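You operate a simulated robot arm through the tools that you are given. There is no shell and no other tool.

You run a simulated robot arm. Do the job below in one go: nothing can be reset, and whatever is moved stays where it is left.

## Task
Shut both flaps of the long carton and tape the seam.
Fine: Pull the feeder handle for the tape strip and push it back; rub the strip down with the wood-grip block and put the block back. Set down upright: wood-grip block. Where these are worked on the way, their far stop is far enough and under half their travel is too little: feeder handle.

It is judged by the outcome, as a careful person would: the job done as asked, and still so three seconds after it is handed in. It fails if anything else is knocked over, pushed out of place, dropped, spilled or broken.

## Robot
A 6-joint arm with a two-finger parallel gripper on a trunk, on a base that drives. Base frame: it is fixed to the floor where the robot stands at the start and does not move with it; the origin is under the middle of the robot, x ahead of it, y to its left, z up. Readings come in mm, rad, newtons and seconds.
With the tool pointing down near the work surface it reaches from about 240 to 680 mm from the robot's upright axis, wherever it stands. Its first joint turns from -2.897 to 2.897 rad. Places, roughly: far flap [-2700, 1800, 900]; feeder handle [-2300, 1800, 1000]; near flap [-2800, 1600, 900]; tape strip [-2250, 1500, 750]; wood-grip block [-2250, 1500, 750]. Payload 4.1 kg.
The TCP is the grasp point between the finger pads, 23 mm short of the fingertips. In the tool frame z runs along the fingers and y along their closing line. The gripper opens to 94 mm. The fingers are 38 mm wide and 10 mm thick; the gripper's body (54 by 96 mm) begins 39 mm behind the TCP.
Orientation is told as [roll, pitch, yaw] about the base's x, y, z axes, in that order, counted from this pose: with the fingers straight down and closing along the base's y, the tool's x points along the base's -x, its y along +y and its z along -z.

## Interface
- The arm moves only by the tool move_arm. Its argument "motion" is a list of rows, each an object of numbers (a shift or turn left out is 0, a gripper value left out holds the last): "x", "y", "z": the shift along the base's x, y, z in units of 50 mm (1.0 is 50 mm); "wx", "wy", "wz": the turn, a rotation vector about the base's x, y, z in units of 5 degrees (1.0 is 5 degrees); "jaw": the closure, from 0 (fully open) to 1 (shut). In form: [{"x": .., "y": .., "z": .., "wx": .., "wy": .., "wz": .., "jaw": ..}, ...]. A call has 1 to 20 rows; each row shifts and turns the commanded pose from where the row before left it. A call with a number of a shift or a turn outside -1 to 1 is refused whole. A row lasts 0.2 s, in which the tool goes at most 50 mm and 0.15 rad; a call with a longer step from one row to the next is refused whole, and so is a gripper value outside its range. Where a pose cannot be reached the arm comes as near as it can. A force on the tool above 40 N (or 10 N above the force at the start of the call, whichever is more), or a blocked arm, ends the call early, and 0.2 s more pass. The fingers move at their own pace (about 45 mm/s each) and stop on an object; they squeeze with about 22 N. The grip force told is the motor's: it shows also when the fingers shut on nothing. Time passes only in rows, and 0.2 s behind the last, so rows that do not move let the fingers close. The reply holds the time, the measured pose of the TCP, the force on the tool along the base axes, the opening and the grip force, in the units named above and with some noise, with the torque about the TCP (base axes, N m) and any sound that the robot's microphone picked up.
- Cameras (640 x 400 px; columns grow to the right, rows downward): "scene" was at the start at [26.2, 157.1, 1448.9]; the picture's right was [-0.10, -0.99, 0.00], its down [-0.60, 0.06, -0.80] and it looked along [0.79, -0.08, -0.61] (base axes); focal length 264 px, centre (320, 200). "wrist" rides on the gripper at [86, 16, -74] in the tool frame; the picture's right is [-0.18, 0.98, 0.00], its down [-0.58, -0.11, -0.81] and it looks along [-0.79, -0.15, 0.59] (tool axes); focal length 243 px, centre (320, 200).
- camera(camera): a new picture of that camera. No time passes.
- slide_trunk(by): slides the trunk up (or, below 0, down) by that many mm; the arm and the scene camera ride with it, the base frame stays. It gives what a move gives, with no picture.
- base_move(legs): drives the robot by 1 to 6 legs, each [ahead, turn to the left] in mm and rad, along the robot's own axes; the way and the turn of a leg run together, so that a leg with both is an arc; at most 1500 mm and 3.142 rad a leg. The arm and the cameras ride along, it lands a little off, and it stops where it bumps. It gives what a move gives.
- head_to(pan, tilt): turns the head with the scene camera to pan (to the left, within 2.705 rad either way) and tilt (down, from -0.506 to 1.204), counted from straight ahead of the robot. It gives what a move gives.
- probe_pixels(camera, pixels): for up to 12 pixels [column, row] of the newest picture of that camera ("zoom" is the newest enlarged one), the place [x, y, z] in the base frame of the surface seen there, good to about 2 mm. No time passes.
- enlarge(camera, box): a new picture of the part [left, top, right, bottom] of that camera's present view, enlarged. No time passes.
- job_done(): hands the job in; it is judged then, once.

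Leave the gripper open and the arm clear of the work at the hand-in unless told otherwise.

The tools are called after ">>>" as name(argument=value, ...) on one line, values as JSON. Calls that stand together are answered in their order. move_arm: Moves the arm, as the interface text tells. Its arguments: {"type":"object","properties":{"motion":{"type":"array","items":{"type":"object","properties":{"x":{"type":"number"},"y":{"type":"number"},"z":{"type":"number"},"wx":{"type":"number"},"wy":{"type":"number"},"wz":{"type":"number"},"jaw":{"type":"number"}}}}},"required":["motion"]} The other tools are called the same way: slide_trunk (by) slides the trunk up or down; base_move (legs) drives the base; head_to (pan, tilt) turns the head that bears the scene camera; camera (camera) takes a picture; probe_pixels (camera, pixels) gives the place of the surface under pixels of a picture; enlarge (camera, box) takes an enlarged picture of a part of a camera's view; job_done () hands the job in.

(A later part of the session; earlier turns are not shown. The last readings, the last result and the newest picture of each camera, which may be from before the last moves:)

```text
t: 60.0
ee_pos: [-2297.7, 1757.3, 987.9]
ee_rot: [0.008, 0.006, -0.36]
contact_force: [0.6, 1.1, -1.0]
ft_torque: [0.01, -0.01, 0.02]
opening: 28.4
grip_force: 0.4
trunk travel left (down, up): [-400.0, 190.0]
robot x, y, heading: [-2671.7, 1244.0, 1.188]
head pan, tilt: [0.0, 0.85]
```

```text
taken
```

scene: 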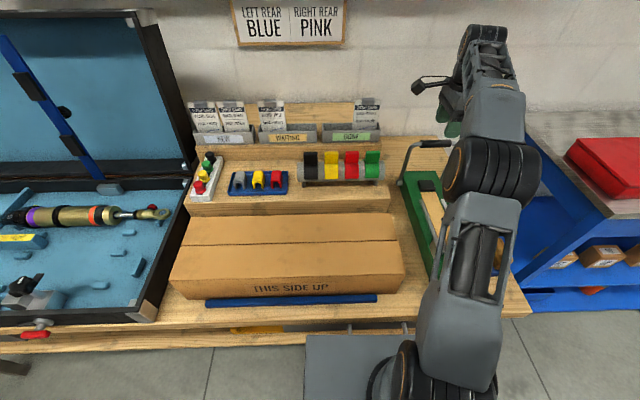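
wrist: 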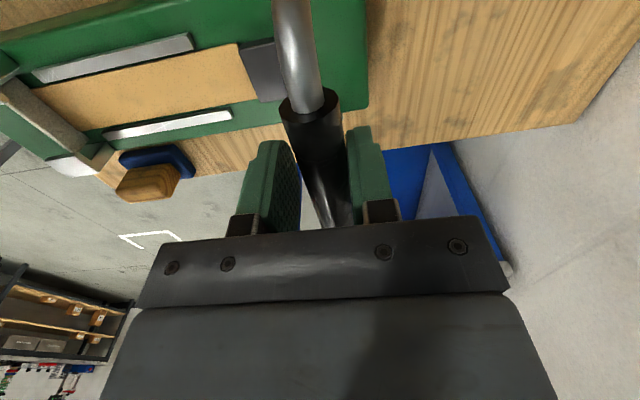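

The bar is captured. I pull toward the robot by about 30 mm and read the force.

>>> move_arm(motion=[{"x": -0.07, "y": -0.187}, {"x": -0.07, "y": -0.187}, {"x": -0.07, "y": -0.187}])

>>> camera(camera="wrist")

>>> enlarge(camera="scene", box=[360, 60, 520, 260])

```text
t: 60.8
ee_pos: [-2309.2, 1728.4, 988.6]
ee_rot: [0.007, 0.005, -0.358]
contact_force: [-0.5, 0.6, -0.8]
ft_torque: [-0.03, -0.02, -0.02]
opening: 28.1
grip_force: 0.1
trunk travel left (down, up): [-400.0, 190.0]
robot x, y, heading: [-2667.7, 1249.6, 1.18]
head pan, tilt: [0.0, 0.85]
```

```text
taken
```

wrist: 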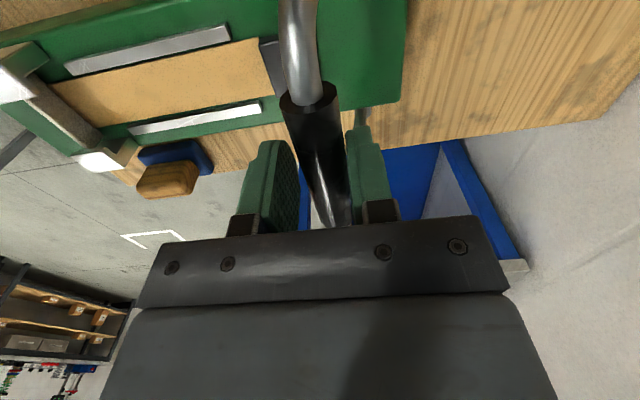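

```text
2.00 times, centred on (440, 160) of scene
```

zoom: 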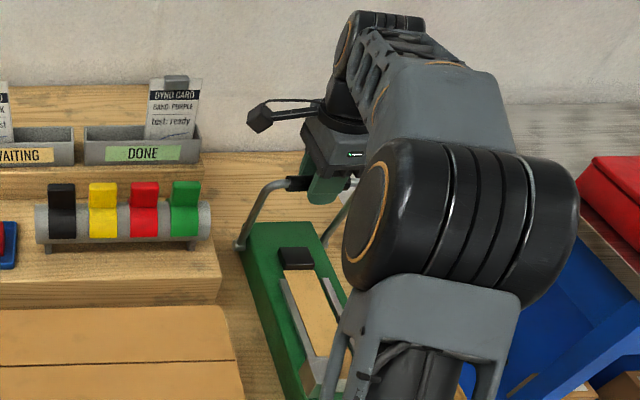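

The bail hinges about its lower ends (z≈840, radius ≈148). I follow its arc toward 60°.

>>> move_arm(motion=[{"x": -0.088, "y": -0.234, "z": -0.075}, {"x": -0.088, "y": -0.234, "z": -0.075}, {"x": -0.08, "y": -0.215, "z": -0.1}, {"x": -0.08, "y": -0.215, "z": -0.1}, {"x": -0.074, "y": -0.197, "z": -0.14}, {"x": -0.074, "y": -0.197, "z": -0.14}])

>>> camera(camera="wrist")

>>> enlarge(camera="scene", box=[360, 60, 520, 260])

```text
t: 62.2
ee_pos: [-2331.7, 1663.0, 958.6]
ee_rot: [0.004, 0.005, -0.359]
contact_force: [-1.8, -2.0, -0.6]
ft_torque: [-0.04, -0.03, 0.06]
opening: 29.1
grip_force: 1.0
trunk travel left (down, up): [-400.0, 190.0]
robot x, y, heading: [-2666.4, 1245.8, 1.179]
head pan, tilt: [0.0, 0.85]
```

```text
taken
```

wrist: 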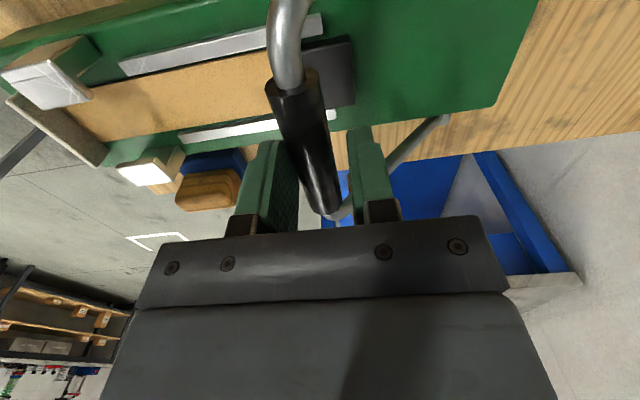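

```text
2.00 times, centred on (440, 160) of scene
```

zoom: 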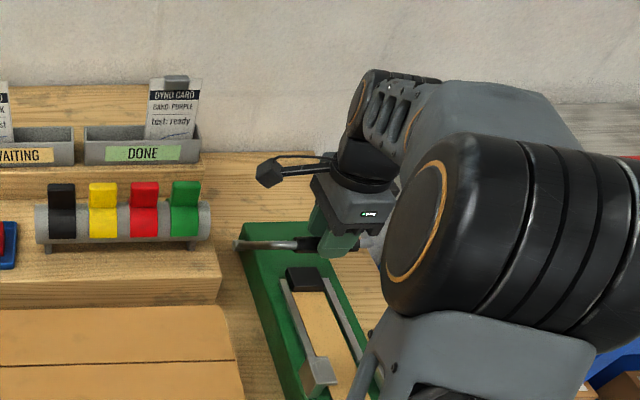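

It follows smoothly at about 40°. I continue along the arc.

>>> move_arm(motion=[{"x": -0.063, "y": -0.168, "z": -0.17}, {"x": -0.063, "y": -0.168, "z": -0.17}, {"x": -0.053, "y": -0.14, "z": -0.19}, {"x": -0.053, "y": -0.14, "z": -0.19}])

>>> camera(camera="wrist")

>>> enlarge(camera="scene", box=[360, 60, 520, 260])

```text
t: 63.2
ee_pos: [-2339.5, 1643.1, 929.8]
ee_rot: [0.028, -0.001, -0.356]
contact_force: [11.0, 25.8, -4.4]
ft_torque: [-0.17, -0.05, -0.04]
opening: 40.8
grip_force: 14.4
trunk travel left (down, up): [-400.0, 190.0]
robot x, y, heading: [-2666.9, 1247.9, 1.189]
head pan, tilt: [0.0, 0.85]
stopped in row 4: the force on the tool passed its limit at 44 N (the readings are from after the stop); the commanded pose is now the measured one
```

```text
taken
```

wrist: 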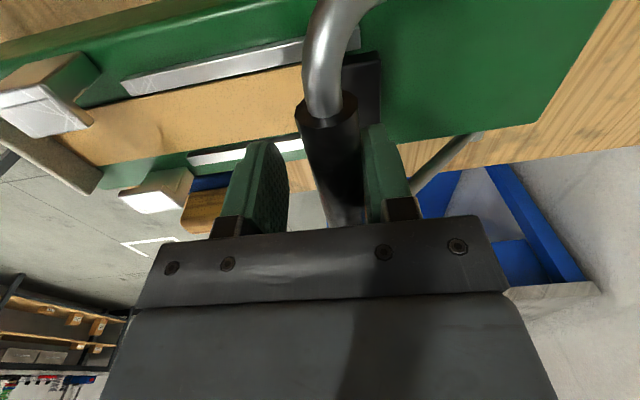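

```text
2.00 times, centred on (440, 160) of scene
```

zoom: 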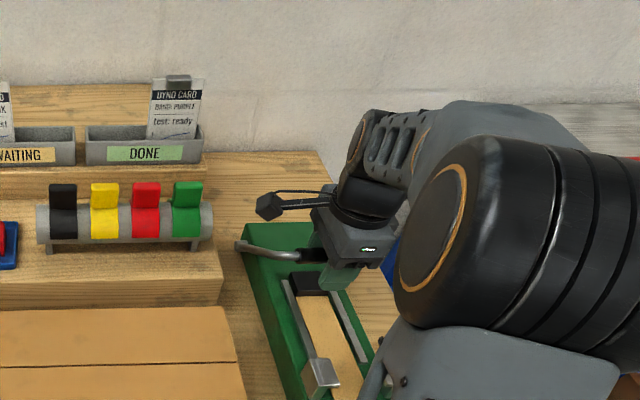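

Resistance of 28 N along the pull: possibly the far stop. I probe the bar to see its angle and whether the strip moved.

>>> probe_pixels(camera="wrist", pixels=[[330, 115], [325, 80], [340, 30], [455, 145], [335, 150], [230, 100], [80, 70], [50, 140], [160, 105], [300, 90]])

>>> enlarge(camera="wrist", box=[0, 0, 500, 250])

```text
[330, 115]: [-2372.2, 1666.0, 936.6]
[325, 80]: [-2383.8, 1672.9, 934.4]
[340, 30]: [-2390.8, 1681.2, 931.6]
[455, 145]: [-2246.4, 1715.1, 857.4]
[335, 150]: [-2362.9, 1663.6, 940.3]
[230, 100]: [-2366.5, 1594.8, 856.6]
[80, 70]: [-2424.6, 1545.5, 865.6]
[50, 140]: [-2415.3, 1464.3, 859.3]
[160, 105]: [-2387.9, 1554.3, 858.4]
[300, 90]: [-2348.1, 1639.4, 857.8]
```

```text
1.28 times, centred on (250, 125) of wrist
```

zoom: 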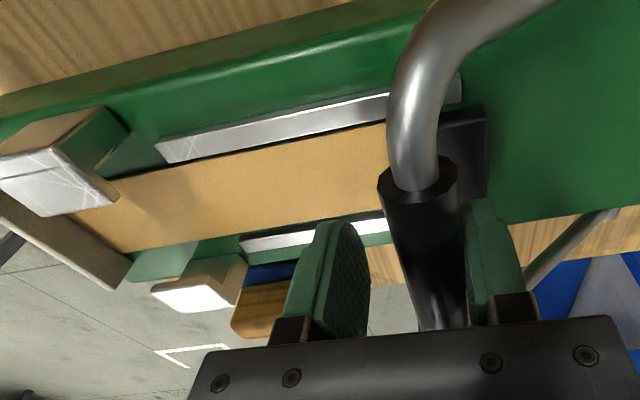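

The bar sits at about 51° with nothing under it, so this looks like the joint's stop. I relieve, lower a little and pull once more to confirm.

>>> move_arm(motion=[{"x": 0.04, "y": 0.11}, {"z": -0.12}, {"x": -0.05, "y": -0.13, "z": -0.06}, {"x": -0.05, "y": -0.13, "z": -0.06}])

>>> camera(camera="wrist")

>>> probe_pixels(camera="wrist", pixels=[[330, 115], [335, 150], [335, 30]])

```text
t: 64.1
ee_pos: [-2339.8, 1643.1, 922.8]
ee_rot: [0.041, -0.005, -0.355]
contact_force: [11.3, 24.2, -1.2]
ft_torque: [-0.31, 0.07, -0.19]
opening: 40.2
grip_force: 13.7
trunk travel left (down, up): [-400.0, 190.0]
robot x, y, heading: [-2672.8, 1248.7, 1.186]
head pan, tilt: [0.0, 0.85]
stopped in row 4: the force on the tool passed its limit at 43 N (the readings are from after the stop); the commanded pose is now the measured one
```

```text
taken
```

wrist: 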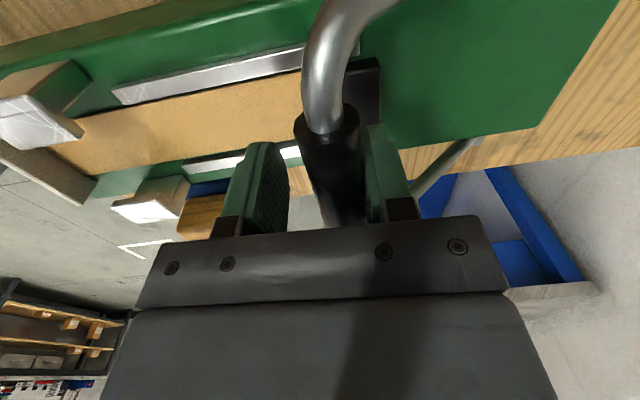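

```text
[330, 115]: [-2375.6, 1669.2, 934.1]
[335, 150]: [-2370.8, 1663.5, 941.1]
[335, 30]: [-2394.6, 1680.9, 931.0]
```

Same place and force: that is the far stop. Now I push the handle back along the same arc to upright.

>>> move_arm(motion=[{"x": 0.08, "y": 0.215, "z": 0.22}, {"x": 0.08, "y": 0.215, "z": 0.22}, {"x": 0.112, "y": 0.3, "z": 0.26}, {"x": 0.119, "y": 0.318, "z": 0.22}, {"x": 0.147, "y": 0.393, "z": 0.2}, {"x": 0.161, "y": 0.43, "z": 0.12}, {"x": 0.161, "y": 0.43, "z": 0.06}])

>>> camera(camera="wrist")

>>> enlarge(camera="scene", box=[360, 60, 520, 260])

```text
t: 65.7
ee_pos: [-2296.1, 1755.0, 987.0]
ee_rot: [0.036, -0.004, -0.358]
contact_force: [-0.3, -0.3, -0.1]
ft_torque: [0.03, 0.0, -0.03]
opening: 28.5
grip_force: 0.1
trunk travel left (down, up): [-400.0, 190.0]
robot x, y, heading: [-2669.9, 1247.5, 1.186]
head pan, tilt: [0.0, 0.85]
```

```text
taken
```

wrist: 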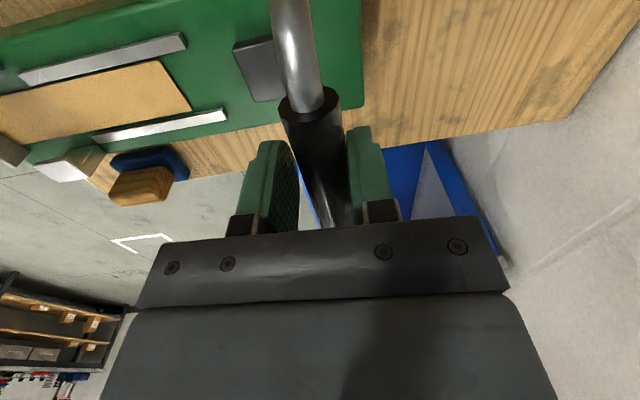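

```text
2.00 times, centred on (440, 160) of scene
```

zoom: 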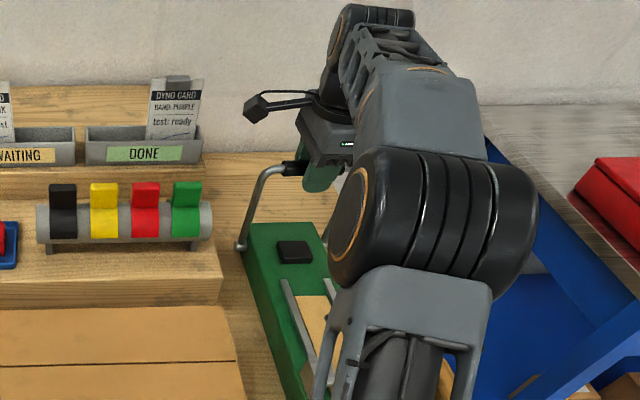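

The strip has advanced away from the black block, so it fed. I nudge the handle a little further back to its rest.

>>> move_arm(motion=[{"x": 0.028, "y": 0.075}, {"x": 0.028, "y": 0.075}, {"x": 0.028, "y": 0.075}])

>>> camera(camera="wrist")

>>> probe_pixels(camera="wrist", pixels=[[310, 115], [320, 150], [295, 30]])

```text
t: 66.5
ee_pos: [-2293.7, 1763.5, 987.4]
ee_rot: [0.034, -0.001, -0.358]
contact_force: [-6.5, -8.5, -1.2]
ft_torque: [0.05, 0.08, -0.09]
opening: 33.0
grip_force: 5.3
trunk travel left (down, up): [-400.0, 190.0]
robot x, y, heading: [-2665.2, 1248.7, 1.179]
head pan, tilt: [0.0, 0.85]
```

```text
taken
```

wrist: 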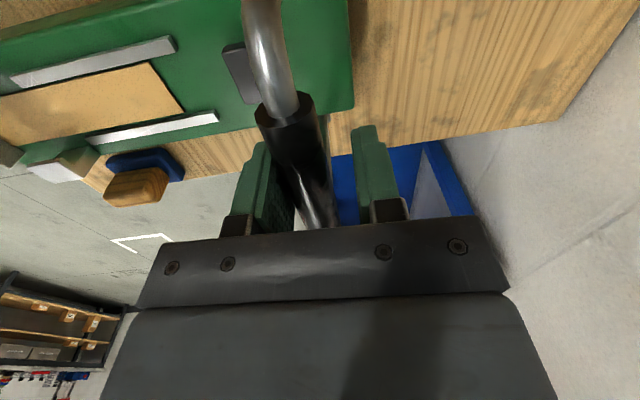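

```text
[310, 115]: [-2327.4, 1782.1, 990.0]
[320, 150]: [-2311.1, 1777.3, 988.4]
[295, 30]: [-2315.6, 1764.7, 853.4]
```

The handle is now at its back rest. I open the jaw, rise clear and look at the strip and the handle.

>>> move_arm(motion=[{"jaw": 0.3}, {"jaw": 0.3}, {"z": 0.8}, {"z": 1}, {"z": 0.6}])

>>> move_arm(motion=[{"x": -0.9, "y": -0.2}, {"x": -0.9, "y": -0.2}, {"x": -0.9, "y": -0.2}, {"x": -0.9, "y": -0.2}])

>>> enlarge(camera="scene", box=[350, 110, 530, 300])

>>> camera(camera="wrist")

```text
t: 67.7
ee_pos: [-2297.1, 1762.2, 1107.0]
ee_rot: [0.035, -0.003, -0.36]
contact_force: [0.1, -0.9, 0.9]
ft_torque: [0.02, -0.01, 0.02]
opening: 65.7
grip_force: 0.0
out of reach, approached as far as the arm can: row 5
trunk travel left (down, up): [-400.0, 190.0]
robot x, y, heading: [-2666.9, 1249.8, 1.185]
head pan, tilt: [0.0, 0.85]
```

```text
t: 68.7
ee_pos: [-2476.1, 1722.9, 1102.6]
ee_rot: [0.036, -0.004, -0.359]
contact_force: [0.2, 0.3, 0.5]
ft_torque: [-0.02, -0.03, 0.01]
opening: 65.9
grip_force: 0.1
trunk travel left (down, up): [-400.0, 190.0]
robot x, y, heading: [-2669.9, 1248.0, 1.188]
head pan, tilt: [0.0, 0.85]
```

```text
2.11 times, centred on (440, 205) of scene
```

zoom: 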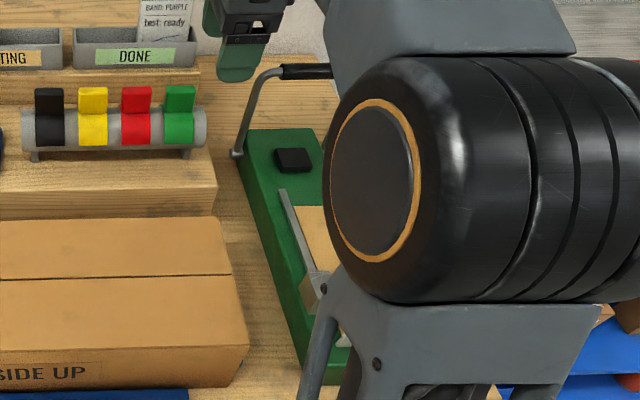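

```text
taken
```

wrist: 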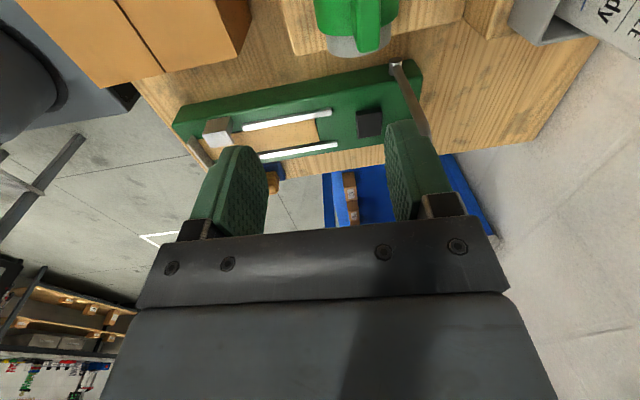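

The arm blocks the view. I move it further over the carton at height for a clear picture of the feeder.

>>> move_arm(motion=[{"x": -0.9, "y": -0.2}, {"x": -0.9, "y": -0.2}, {"x": -0.9, "y": -0.3}, {"x": -0.9, "y": -0.3}, {"x": -0.9, "y": -0.3}, {"x": -0.9, "y": -0.3}])

>>> camera(camera="scene")

>>> enlarge(camera="scene", box=[380, 110, 540, 300])

```text
t: 70.1
ee_pos: [-2746.9, 1640.4, 1106.3]
ee_rot: [0.035, -0.003, -0.357]
contact_force: [0.1, 0.8, -0.5]
ft_torque: [-0.02, -0.01, 0.02]
opening: 65.6
grip_force: 0.1
trunk travel left (down, up): [-400.0, 190.0]
robot x, y, heading: [-2667.2, 1245.3, 1.187]
head pan, tilt: [0.0, 0.85]
```

```text
taken
```

scene: 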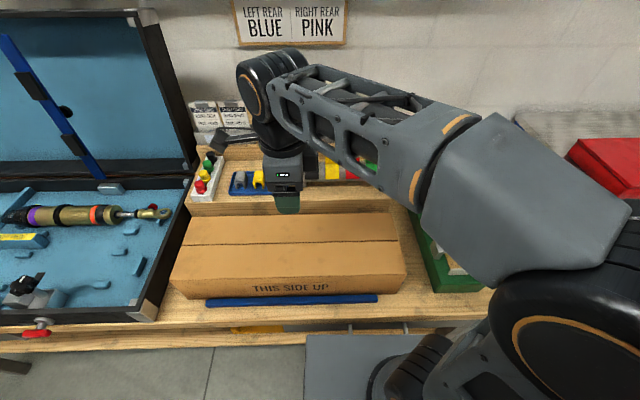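

```text
2.11 times, centred on (460, 205) of scene
```

zoom: 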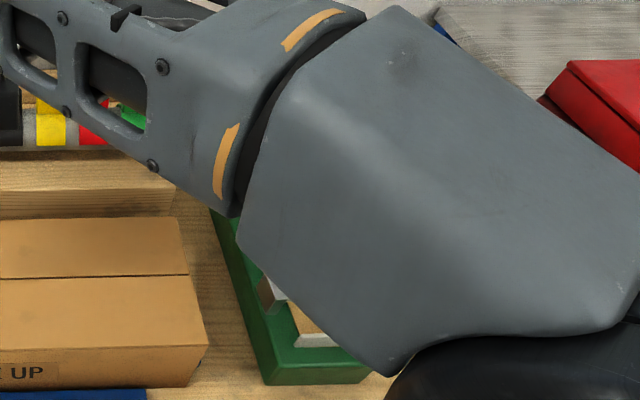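

The elbow hides the feeder from the head. I use the wrist camera from the left side instead: closed fingers, positioned near (-2699, 1514, 1060) looking toward the feeder.

>>> move_arm(motion=[{"x": 0.32, "y": -0.84, "z": -0.3, "jaw": 1}, {"x": 0.32, "y": -0.84, "z": -0.3}, {"x": 0.32, "y": -0.84, "z": -0.3}, {}, {}])

>>> camera(camera="wrist")

>>> camera(camera="scene")

```text
t: 71.3
ee_pos: [-2695.5, 1516.4, 1058.8]
ee_rot: [0.036, -0.005, -0.358]
contact_force: [-0.3, 0.0, -0.7]
ft_torque: [-0.02, 0.02, -0.03]
opening: 0.1
grip_force: 21.7
trunk travel left (down, up): [-400.0, 190.0]
robot x, y, heading: [-2668.4, 1250.9, 1.184]
head pan, tilt: [0.0, 0.85]
```

```text
taken
```

wrist: 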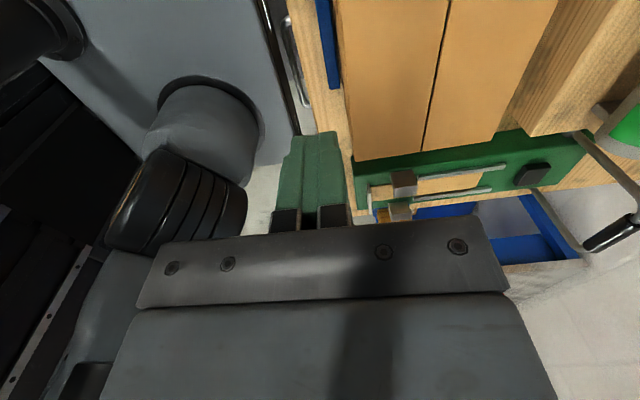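

```text
taken
```

scene: 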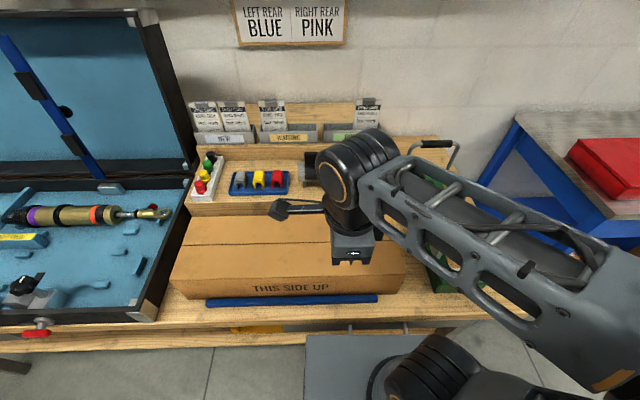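

>>> enlarge(camera="wrist", box=[340, 110, 560, 240])

```text
2.91 times, centred on (450, 175) of wrist
```

zoom: 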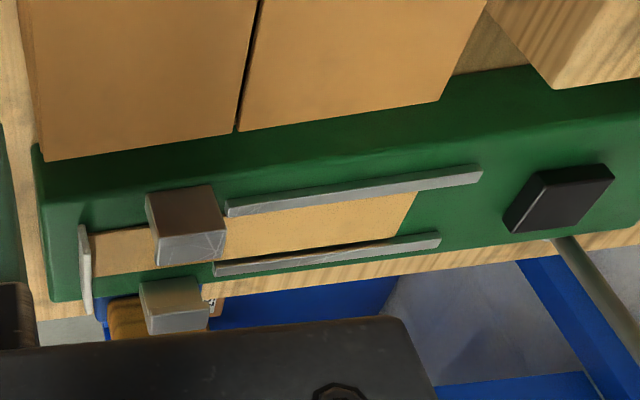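

The strip has moved forward between the two metal posts, and a grey bar shows at its front end (85, 270 in the zoom). I probe these points.

>>> probe_pixels(camera="zoom", pixels=[[100, 242], [100, 270], [84, 235], [88, 300], [130, 250], [240, 230], [405, 205], [190, 200], [180, 248], [170, 290], [410, 225], [60, 270]])

>>> probe_pixels(camera="zoom", pixels=[[155, 200], [215, 195], [230, 210], [475, 175], [475, 183], [215, 270], [435, 240], [555, 195], [45, 210], [50, 295], [350, 215], [140, 300]])

```text
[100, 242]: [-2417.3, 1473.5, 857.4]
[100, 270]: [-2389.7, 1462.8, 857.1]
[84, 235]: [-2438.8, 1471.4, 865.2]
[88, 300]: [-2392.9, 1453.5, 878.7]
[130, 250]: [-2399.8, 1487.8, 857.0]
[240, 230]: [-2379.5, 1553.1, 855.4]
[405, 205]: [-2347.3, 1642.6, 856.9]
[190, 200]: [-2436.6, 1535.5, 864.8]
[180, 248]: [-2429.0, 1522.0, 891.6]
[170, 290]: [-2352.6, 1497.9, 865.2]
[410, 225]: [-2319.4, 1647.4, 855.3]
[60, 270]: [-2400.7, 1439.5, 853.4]
```

```text
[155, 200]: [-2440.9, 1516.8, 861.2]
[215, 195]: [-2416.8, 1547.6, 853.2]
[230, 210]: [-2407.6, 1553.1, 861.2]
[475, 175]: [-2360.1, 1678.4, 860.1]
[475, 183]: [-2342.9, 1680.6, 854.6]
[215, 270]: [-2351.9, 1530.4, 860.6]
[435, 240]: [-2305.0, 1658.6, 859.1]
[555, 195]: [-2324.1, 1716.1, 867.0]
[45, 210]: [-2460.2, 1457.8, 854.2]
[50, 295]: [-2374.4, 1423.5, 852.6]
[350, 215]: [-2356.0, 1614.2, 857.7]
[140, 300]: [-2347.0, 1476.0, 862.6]
```

The strip is about 190 × 40 mm, now protruding to n≈525. I need a better look at the grey bar, so I swing the arm to the right of the feeder to free the head camera's view.

>>> move_arm(motion=[{"z": 0.8}, {"x": 0.936, "y": -0.336}, {"x": 0.936, "y": -0.336}, {"x": 0.936, "y": -0.336}, {"x": 0.936, "y": -0.336}, {"x": 0.936, "y": -0.336}, {"x": 0.936, "y": -0.336}, {"x": 0.936, "y": -0.336}, {"x": 0.936, "y": -0.336}, {"x": 0.936, "y": -0.336}, {"x": 0.936, "y": -0.336}])

>>> head_to(pan=-0.45, tilt=0.95)

>>> camera(camera="scene")

```text
t: 73.7
ee_pos: [-2230.6, 1348.5, 1096.4]
ee_rot: [0.036, -0.002, -0.358]
contact_force: [-0.8, -0.2, 0.3]
ft_torque: [0.0, 0.01, 0.0]
opening: 0.1
grip_force: 22.3
trunk travel left (down, up): [-400.0, 190.0]
robot x, y, heading: [-2670.8, 1251.0, 1.182]
head pan, tilt: [0.0, 0.85]
```

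```text
t: 74.6
ee_pos: [-2232.3, 1349.5, 1097.8]
ee_rot: [0.035, -0.002, -0.356]
contact_force: [-0.4, 0.8, 0.5]
ft_torque: [-0.02, 0.01, 0.0]
opening: 0.1
grip_force: 22.1
trunk travel left (down, up): [-400.0, 190.0]
robot x, y, heading: [-2670.5, 1248.1, 1.186]
head pan, tilt: [-0.45, 0.949]
```

```text
taken
```

scene: 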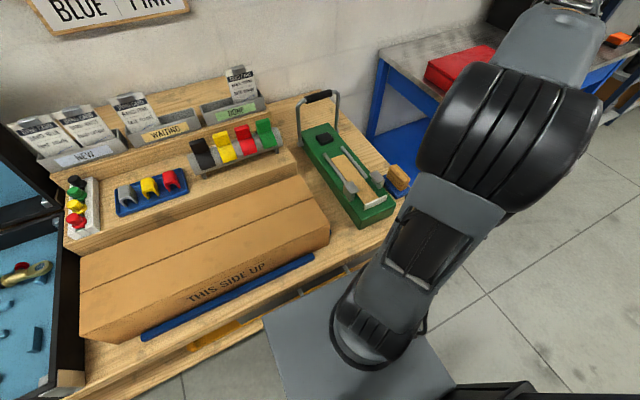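

>>> enlarge(camera="scene", box=[290, 80, 420, 230])

>>> enlarge(camera="scene", box=[335, 160, 415, 225])

```text
2.67 times, centred on (355, 155) of scene
```

zoom: 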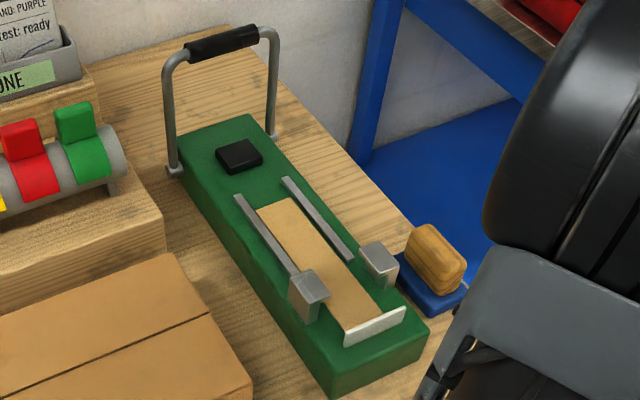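

```text
6.15 times, centred on (375, 192) of scene
```

zoom: 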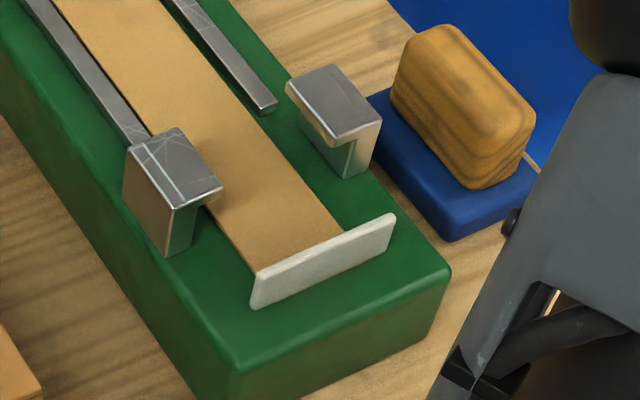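

The grey plate is a pull tab standing upright on the strip's front end. The post tops overhang the strip's edges, so it has to be drawn out forward before lifting. I back the base up about 120 mm to make room for that, then probe the tab.

>>> base_move(legs=[[-120, 0]])

>>> camera(camera="scene")

>>> enlarge(camera="scene", box=[300, 70, 430, 200])

```text
t: 75.8
ee_pos: [-2276.1, 1240.6, 1096.5]
ee_rot: [0.035, -0.003, -0.356]
contact_force: [0.0, -0.3, -0.3]
ft_torque: [0.02, 0.0, 0.0]
opening: 0.0
grip_force: 22.4
trunk travel left (down, up): [-400.0, 190.0]
robot x, y, heading: [-2711.0, 1134.6, 1.186]
head pan, tilt: [-0.45, 0.949]
```

```text
taken
```

scene: 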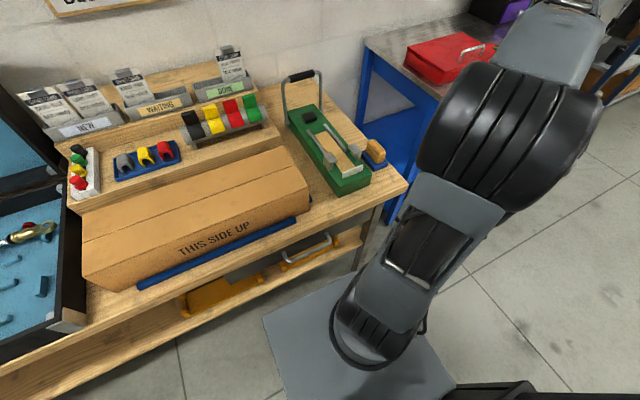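

```text
3.08 times, centred on (365, 135) of scene
```

zoom: 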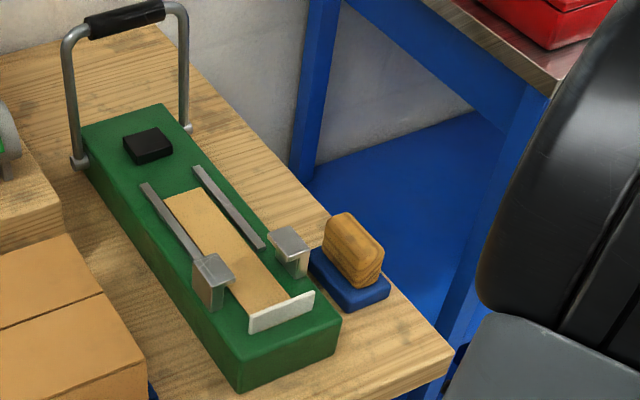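

>>> probe_pixels(camera="zoom", pixels=[[250, 325], [312, 303], [281, 313], [280, 306], [281, 321], [250, 318], [312, 293], [262, 298], [220, 240], [190, 200], [212, 262], [292, 245]])

>>> probe_pixels(camera="zoom", pixels=[[345, 225], [368, 255], [330, 240], [360, 280], [312, 258], [345, 305], [388, 290], [372, 272], [335, 320], [150, 145], [125, 18], [352, 240]])

```text
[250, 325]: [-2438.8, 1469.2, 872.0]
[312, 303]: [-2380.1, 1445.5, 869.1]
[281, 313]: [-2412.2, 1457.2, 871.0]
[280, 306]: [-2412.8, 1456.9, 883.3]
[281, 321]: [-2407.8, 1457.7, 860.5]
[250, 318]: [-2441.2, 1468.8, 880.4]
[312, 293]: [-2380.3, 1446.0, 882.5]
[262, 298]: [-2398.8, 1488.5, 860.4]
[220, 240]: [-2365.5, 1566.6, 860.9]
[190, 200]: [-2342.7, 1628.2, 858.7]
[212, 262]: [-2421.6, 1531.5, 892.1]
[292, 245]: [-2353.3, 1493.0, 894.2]
```

```text
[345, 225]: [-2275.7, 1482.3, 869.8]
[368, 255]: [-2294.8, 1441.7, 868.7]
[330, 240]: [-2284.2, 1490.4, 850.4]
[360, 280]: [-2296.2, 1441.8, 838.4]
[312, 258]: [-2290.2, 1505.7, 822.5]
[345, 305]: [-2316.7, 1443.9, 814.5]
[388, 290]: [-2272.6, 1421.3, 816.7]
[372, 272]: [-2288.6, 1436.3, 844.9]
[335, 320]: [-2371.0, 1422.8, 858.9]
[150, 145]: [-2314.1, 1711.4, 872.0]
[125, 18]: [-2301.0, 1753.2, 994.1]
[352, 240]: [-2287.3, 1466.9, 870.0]
```

Tab: centre ≈(-2410, 1459), 65 mm wide, z 857–883. I level the tool, set the opening to about 45 mm and move to above the tab at z≈960.

>>> move_arm(motion=[{"x": -0.534, "y": 0.8776, "wx": -0.376, "wy": 0.14, "wz": -0.1, "jaw": 0.52}, {"x": -0.534, "y": 0.8776}, {"x": -0.534, "y": 0.8776}, {"x": -0.534, "y": 0.8776}, {"x": -0.534, "y": 0.8776}, {"z": -0.9}, {"z": -0.9}, {"z": -0.9}])

>>> camera(camera="wrist")

>>> enlarge(camera="scene", box=[280, 60, 440, 210])

```text
refused: row 1 steps farther than a row can; nothing moved
```

```text
taken
```

wrist: 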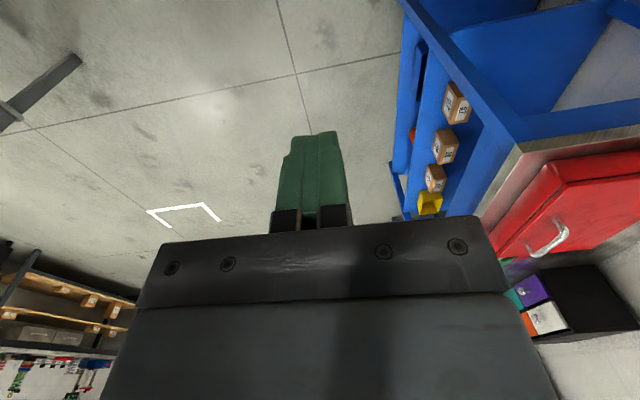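

```text
2.67 times, centred on (360, 135) of scene
```

zoom: 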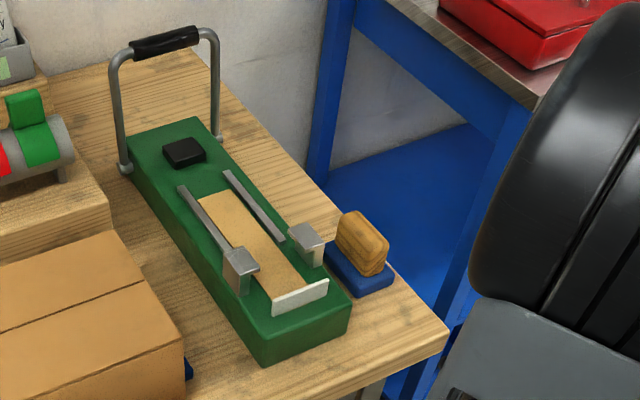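

The step was slightly over 50 mm per row, so I split it into six rows.

>>> move_arm(motion=[{"x": -0.445, "y": 0.7313, "wx": -0.376, "wy": 0.14, "wz": -0.1, "jaw": 0.52}, {"x": -0.445, "y": 0.7313}, {"x": -0.445, "y": 0.7313}, {"x": -0.445, "y": 0.7313}, {"x": -0.445, "y": 0.7313}, {"x": -0.445, "y": 0.7313}, {"z": -0.9}, {"z": -0.9}, {"z": -0.9}])

>>> camera(camera="wrist")

>>> enlarge(camera="scene", box=[280, 60, 440, 210])

```text
t: 77.8
ee_pos: [-2407.2, 1460.4, 959.3]
ee_rot: [0.001, -0.004, -0.365]
contact_force: [0.0, -1.2, 0.8]
ft_torque: [0.0, -0.01, -0.03]
opening: 45.0
grip_force: 0.0
trunk travel left (down, up): [-400.0, 190.0]
robot x, y, heading: [-2716.0, 1140.4, 1.184]
head pan, tilt: [-0.45, 0.949]
```

```text
taken
```

wrist: 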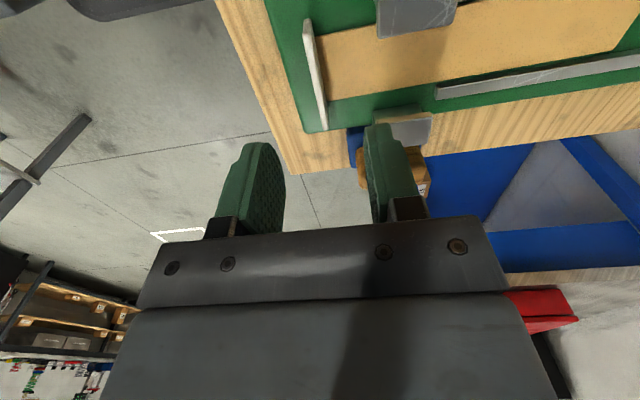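

```text
2.67 times, centred on (360, 135) of scene
```

zoom: 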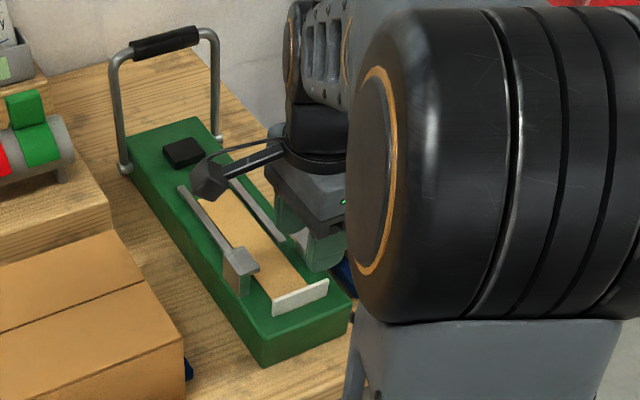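

>>> probe_pixels(camera="wrist", pixels=[[308, 30], [315, 75], [322, 120], [330, 60], [414, 125]])

```text
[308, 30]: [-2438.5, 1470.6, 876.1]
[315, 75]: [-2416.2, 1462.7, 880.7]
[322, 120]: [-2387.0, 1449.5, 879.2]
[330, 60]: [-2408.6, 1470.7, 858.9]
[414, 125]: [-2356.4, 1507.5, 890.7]
```

The tab sits between the fingers. I descend to TCP z≈883 (tips just above the feeder's top) and close.

>>> move_arm(motion=[{"z": -0.7}, {"z": -0.5}, {"z": -0.32}])

>>> move_arm(motion=[{"jaw": 1}, {"jaw": 1}, {"jaw": 1}, {"jaw": 1}])

>>> camera(camera="wrist")

```text
t: 78.6
ee_pos: [-2408.9, 1458.5, 885.0]
ee_rot: [-0.001, -0.003, -0.365]
contact_force: [0.2, 0.3, -0.9]
ft_torque: [-0.02, 0.03, 0.01]
opening: 45.3
grip_force: 0.1
trunk travel left (down, up): [-400.0, 190.0]
robot x, y, heading: [-2711.9, 1140.9, 1.183]
head pan, tilt: [-0.45, 0.949]
```

```text
t: 79.6
ee_pos: [-2410.1, 1459.2, 885.8]
ee_rot: [0.0, -0.003, -0.365]
contact_force: [-0.2, 0.1, -0.3]
ft_torque: [-0.04, -0.04, -0.03]
opening: 3.5
grip_force: 22.0
trunk travel left (down, up): [-400.0, 190.0]
robot x, y, heading: [-2709.4, 1137.9, 1.185]
head pan, tilt: [-0.45, 0.949]
```

```text
taken
```

wrist: 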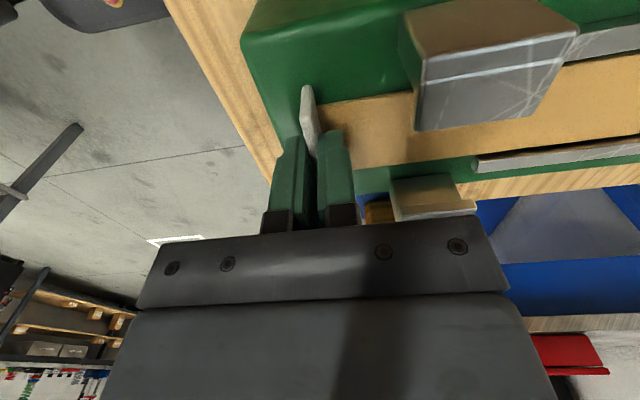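

The tab is held (3.5 mm). I pull the strip straight forward, gently at first.

>>> move_arm(motion=[{"z": 0.02}, {"x": -0.07, "y": -0.187}, {"x": -0.07, "y": -0.187}, {"x": -0.07, "y": -0.187}])

>>> camera(camera="wrist")

>>> enlarge(camera="scene", box=[280, 60, 440, 210])

```text
t: 80.6
ee_pos: [-2418.9, 1432.1, 886.7]
ee_rot: [0.001, -0.004, -0.364]
contact_force: [-0.7, -0.3, -0.3]
ft_torque: [-0.03, -0.01, -0.01]
opening: 3.7
grip_force: 21.5
trunk travel left (down, up): [-400.0, 190.0]
robot x, y, heading: [-2714.8, 1136.3, 1.189]
head pan, tilt: [-0.45, 0.949]
```

```text
taken
```

wrist: 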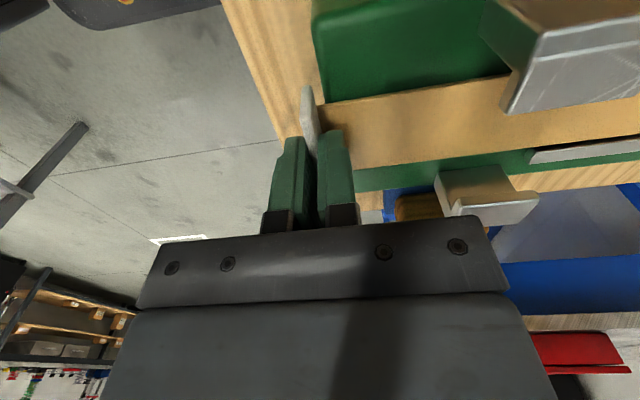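

```text
2.67 times, centred on (360, 135) of scene
```

zoom: 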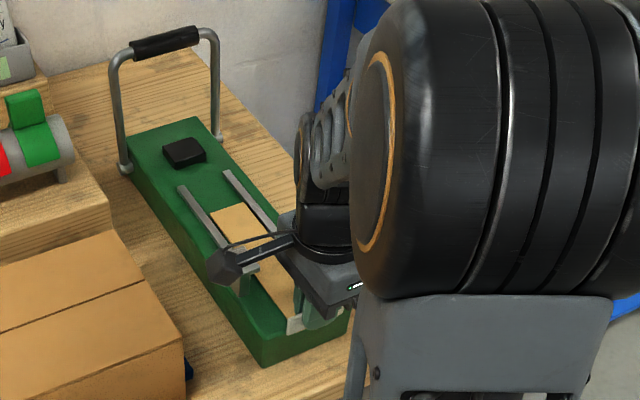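

It slides freely with the strip following. I draw it out another 150 mm to clear the posts.

>>> move_arm(motion=[{"x": -0.1755, "y": -0.468}, {"x": -0.1755, "y": -0.468}, {"x": -0.1755, "y": -0.468}, {"x": -0.1755, "y": -0.468}, {"x": -0.1755, "y": -0.468}, {"x": -0.1755, "y": -0.468}])

>>> camera(camera="wrist")

>>> enlarge(camera="scene", box=[280, 60, 440, 210])

```text
t: 82.0
ee_pos: [-2472.7, 1291.2, 887.0]
ee_rot: [0.0, -0.002, -0.364]
contact_force: [0.6, -0.4, 0.2]
ft_torque: [-0.01, 0.01, -0.01]
opening: 3.6
grip_force: 21.6
trunk travel left (down, up): [-400.0, 190.0]
robot x, y, heading: [-2713.6, 1136.6, 1.181]
head pan, tilt: [-0.45, 0.949]
```

```text
taken
```

wrist: 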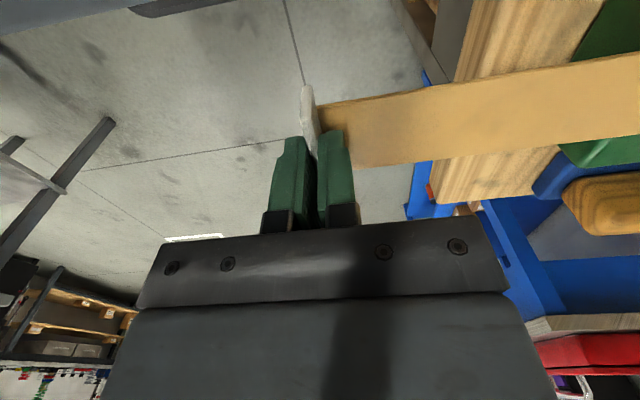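

```text
2.67 times, centred on (360, 135) of scene
```

zoom: 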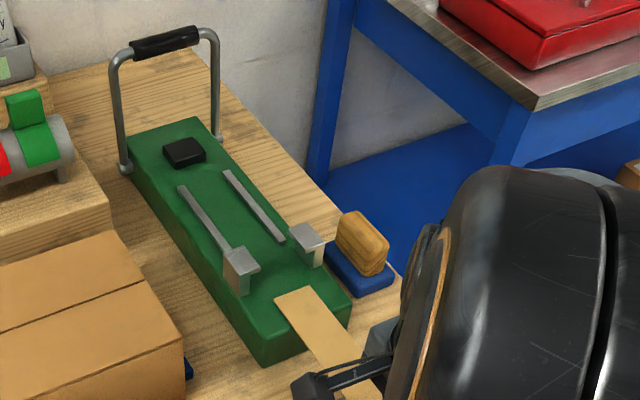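

The strip is out of the feeder and rigid on its tab. I lift it to z≈1000, then turn 90° while carrying it over the seam so it points left along the seam.

>>> move_arm(motion=[{"z": 0.3}, {"z": 0.5}, {"z": 0.7}, {"z": 0.76}])

>>> move_arm(motion=[{"x": -0.215, "y": 0.361, "wz": 1}, {"x": -0.215, "y": 0.361, "wz": 1}, {"x": -0.215, "y": 0.361, "wz": 1}, {"x": -0.215, "y": 0.361, "wz": 1}, {"x": -0.215, "y": 0.361, "wz": 1}, {"x": -0.215, "y": 0.361, "wz": 1}, {"x": -0.215, "y": 0.361, "wz": 1}, {"x": -0.215, "y": 0.361, "wz": 1}, {"x": -0.215, "y": 0.361, "wz": 1}, {"x": -0.215, "y": 0.361, "wz": 1}, {"x": -0.215, "y": 0.361, "wz": 1}, {"x": -0.215, "y": 0.361, "wz": 1}, {"x": -0.215, "y": 0.361, "wz": 1}, {"x": -0.215, "y": 0.361, "wz": 1}, {"x": -0.215, "y": 0.361, "wz": 1}, {"x": -0.215, "y": 0.361, "wz": 1}, {"x": -0.215, "y": 0.361, "wz": 1}, {"x": -0.215, "y": 0.361, "wz": 1}])

>>> head_to(pan=0.0, tilt=0.85)

>>> camera(camera="scene")

>>> camera(camera="wrist")

```text
t: 83.0
ee_pos: [-2470.8, 1290.4, 1001.1]
ee_rot: [-0.001, -0.005, -0.365]
contact_force: [-0.1, 0.7, -0.3]
ft_torque: [-0.01, 0.03, 0.03]
opening: 3.3
grip_force: 21.9
trunk travel left (down, up): [-400.0, 190.0]
robot x, y, heading: [-2716.7, 1139.7, 1.183]
head pan, tilt: [-0.45, 0.949]
```

```text
t: 86.8
ee_pos: [-2666.8, 1617.6, 999.4]
ee_rot: [-0.001, -0.003, 1.208]
contact_force: [0.5, 0.0, -0.3]
ft_torque: [0.02, -0.01, 0.03]
opening: 3.3
grip_force: 22.2
trunk travel left (down, up): [-400.0, 190.0]
robot x, y, heading: [-2713.6, 1137.9, 1.18]
head pan, tilt: [-0.45, 0.949]
```

```text
t: 87.7
ee_pos: [-2666.5, 1616.8, 999.1]
ee_rot: [0.0, -0.003, 1.205]
contact_force: [0.1, 0.6, 0.6]
ft_torque: [0.02, 0.03, 0.02]
opening: 3.6
grip_force: 21.6
trunk travel left (down, up): [-400.0, 190.0]
robot x, y, heading: [-2713.2, 1139.4, 1.187]
head pan, tilt: [0.0, 0.85]
```

```text
taken
```

scene: 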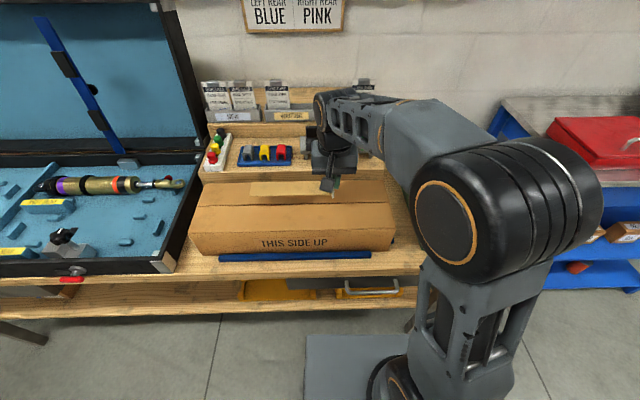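

```text
taken
```

wrist: 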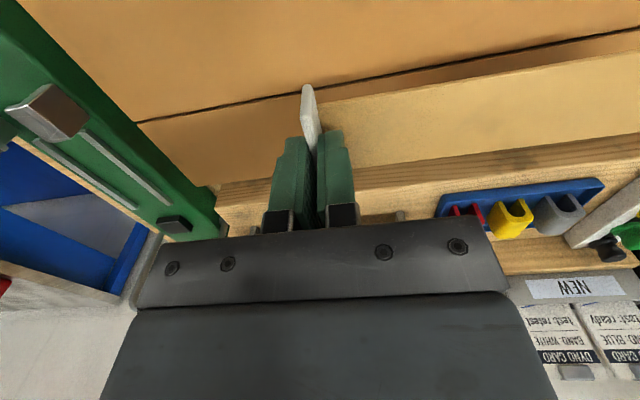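

The strip now points left above the seam. I zoom in and probe the strip's edges and ends against the seam.

>>> enlarge(camera="scene", box=[180, 150, 420, 270])

>>> probe_pixels(camera="wrist", pixels=[[340, 100], [480, 85], [600, 68], [340, 165], [480, 145], [600, 128], [180, 113], [400, 80], [620, 36], [308, 95], [312, 125]])

```text
2.67 times, centred on (300, 210) of scene
```

zoom: 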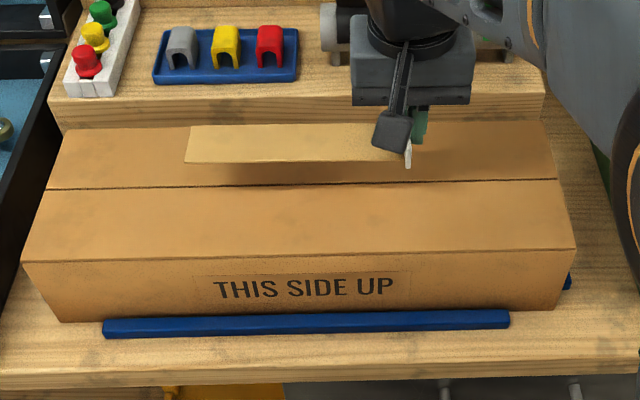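

```text
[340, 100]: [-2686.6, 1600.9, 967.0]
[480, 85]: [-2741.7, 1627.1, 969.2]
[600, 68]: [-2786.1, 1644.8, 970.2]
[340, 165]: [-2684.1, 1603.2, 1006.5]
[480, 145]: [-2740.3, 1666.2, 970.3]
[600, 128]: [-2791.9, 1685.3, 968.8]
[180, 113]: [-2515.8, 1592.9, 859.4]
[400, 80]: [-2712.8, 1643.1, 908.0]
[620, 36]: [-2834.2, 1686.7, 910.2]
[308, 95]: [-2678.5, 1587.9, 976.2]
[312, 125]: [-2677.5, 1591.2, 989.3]
```

The strip centre (n≈579) matches the seam (n≈578–580), and it is centred on the carton lengthwise. I lower it straight down close to the flaps.

>>> move_arm(motion=[{"z": -0.4}, {"z": -0.3}, {"z": -0.2}, {"z": -0.1}])

>>> camera(camera="wrist")

>>> probe_pixels(camera="wrist", pixels=[[340, 105], [480, 100], [600, 80], [480, 145], [600, 128], [480, 70], [600, 60]])

```text
t: 88.7
ee_pos: [-2666.9, 1616.0, 949.4]
ee_rot: [-0.001, -0.003, 1.206]
contact_force: [0.6, -0.2, -0.1]
ft_torque: [-0.04, -0.05, 0.0]
opening: 3.5
grip_force: 21.7
trunk travel left (down, up): [-400.0, 190.0]
robot x, y, heading: [-2719.4, 1135.5, 1.188]
head pan, tilt: [0.0, 0.85]
```

```text
taken
```

wrist: 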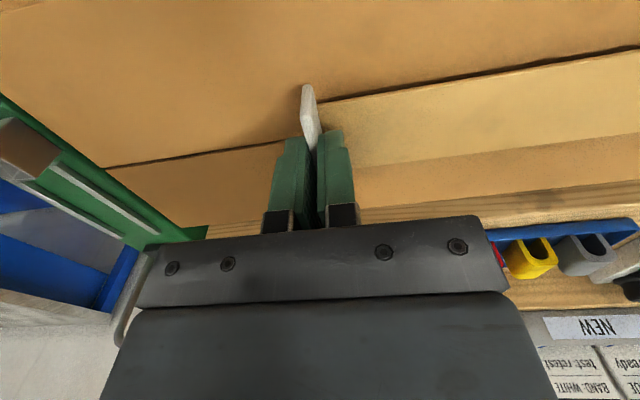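

```text
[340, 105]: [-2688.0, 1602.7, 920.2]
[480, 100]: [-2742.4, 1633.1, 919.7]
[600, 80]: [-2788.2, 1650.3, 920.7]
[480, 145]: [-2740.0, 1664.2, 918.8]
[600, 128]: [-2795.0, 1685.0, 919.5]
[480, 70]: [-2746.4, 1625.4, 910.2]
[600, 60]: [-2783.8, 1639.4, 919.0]
```

The seam passes right under the middle of the strip. Strip top is z≈919.5, about 8 mm above the flaps; I lower in small steps until contact.

>>> move_arm(motion=[{"z": -0.08}, {"z": -0.05}, {"z": -0.03}])

>>> camera(camera="wrist")

>>> probe_pixels(camera="wrist", pixels=[[340, 105], [480, 100], [600, 80], [480, 145], [600, 128], [480, 70], [200, 100]])

```text
t: 89.5
ee_pos: [-2667.2, 1619.1, 941.4]
ee_rot: [0.001, -0.003, 1.206]
contact_force: [0.3, -0.6, -0.1]
ft_torque: [0.01, 0.01, -0.02]
opening: 3.4
grip_force: 21.6
trunk travel left (down, up): [-400.0, 190.0]
robot x, y, heading: [-2714.1, 1140.7, 1.186]
head pan, tilt: [0.0, 0.85]
```

```text
taken
```

wrist: 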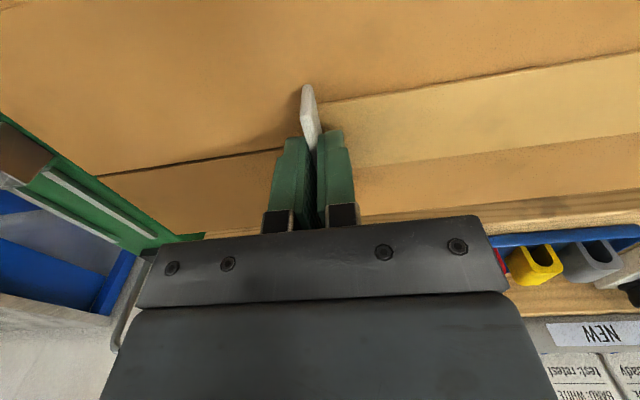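

```text
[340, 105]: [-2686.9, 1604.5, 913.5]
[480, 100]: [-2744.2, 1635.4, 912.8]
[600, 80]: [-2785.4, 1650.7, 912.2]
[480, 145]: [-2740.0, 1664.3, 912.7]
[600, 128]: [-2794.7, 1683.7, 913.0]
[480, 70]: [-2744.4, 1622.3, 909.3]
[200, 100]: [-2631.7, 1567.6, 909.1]
```

About 1–2 mm remain. I lower 2 mm more with force watch.

>>> move_arm(motion=[{"z": -0.02}, {"z": -0.02}])

```text
t: 90.1
ee_pos: [-2667.1, 1618.1, 940.3]
ee_rot: [0.001, -0.005, 1.206]
contact_force: [-0.7, 0.6, 9.4]
ft_torque: [-0.02, 0.03, 0.0]
opening: 3.4
grip_force: 21.9
trunk travel left (down, up): [-400.0, 190.0]
robot x, y, heading: [-2714.9, 1140.2, 1.188]
head pan, tilt: [0.0, 0.85]
```

Contact at 9 N: the strip lies on the flaps. I open the fingers and lift away.

>>> move_arm(motion=[{"jaw": 0.85}, {"jaw": 0.7}, {"jaw": 0.6}, {}, {"z": 0.4}, {"z": 0.8}, {"z": 1}])

>>> camera(camera="wrist")

>>> enlarge(camera="scene", box=[180, 130, 420, 270])

```text
t: 91.7
ee_pos: [-2666.0, 1617.6, 1051.1]
ee_rot: [0.0, -0.004, 1.207]
contact_force: [0.4, 0.3, 0.4]
ft_torque: [0.0, -0.03, 0.01]
opening: 37.6
grip_force: 0.0
trunk travel left (down, up): [-400.0, 190.0]
robot x, y, heading: [-2713.2, 1137.5, 1.181]
head pan, tilt: [0.0, 0.85]
```

```text
taken
```

wrist: 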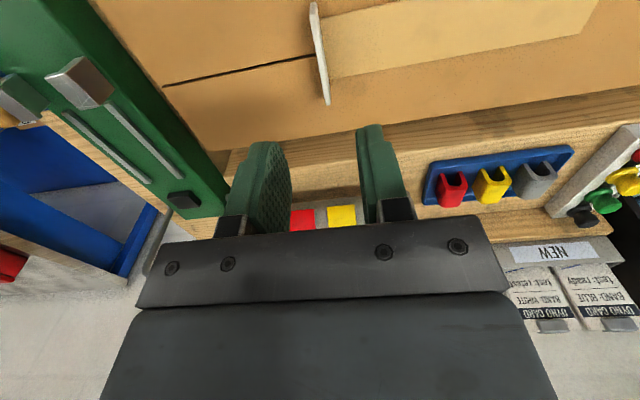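

```text
2.67 times, centred on (300, 200) of scene
```

zoom: 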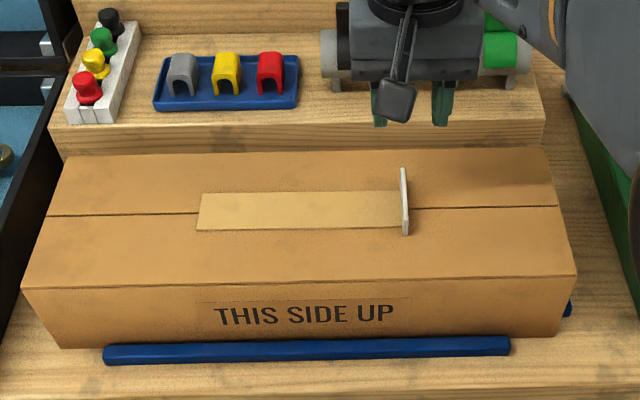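

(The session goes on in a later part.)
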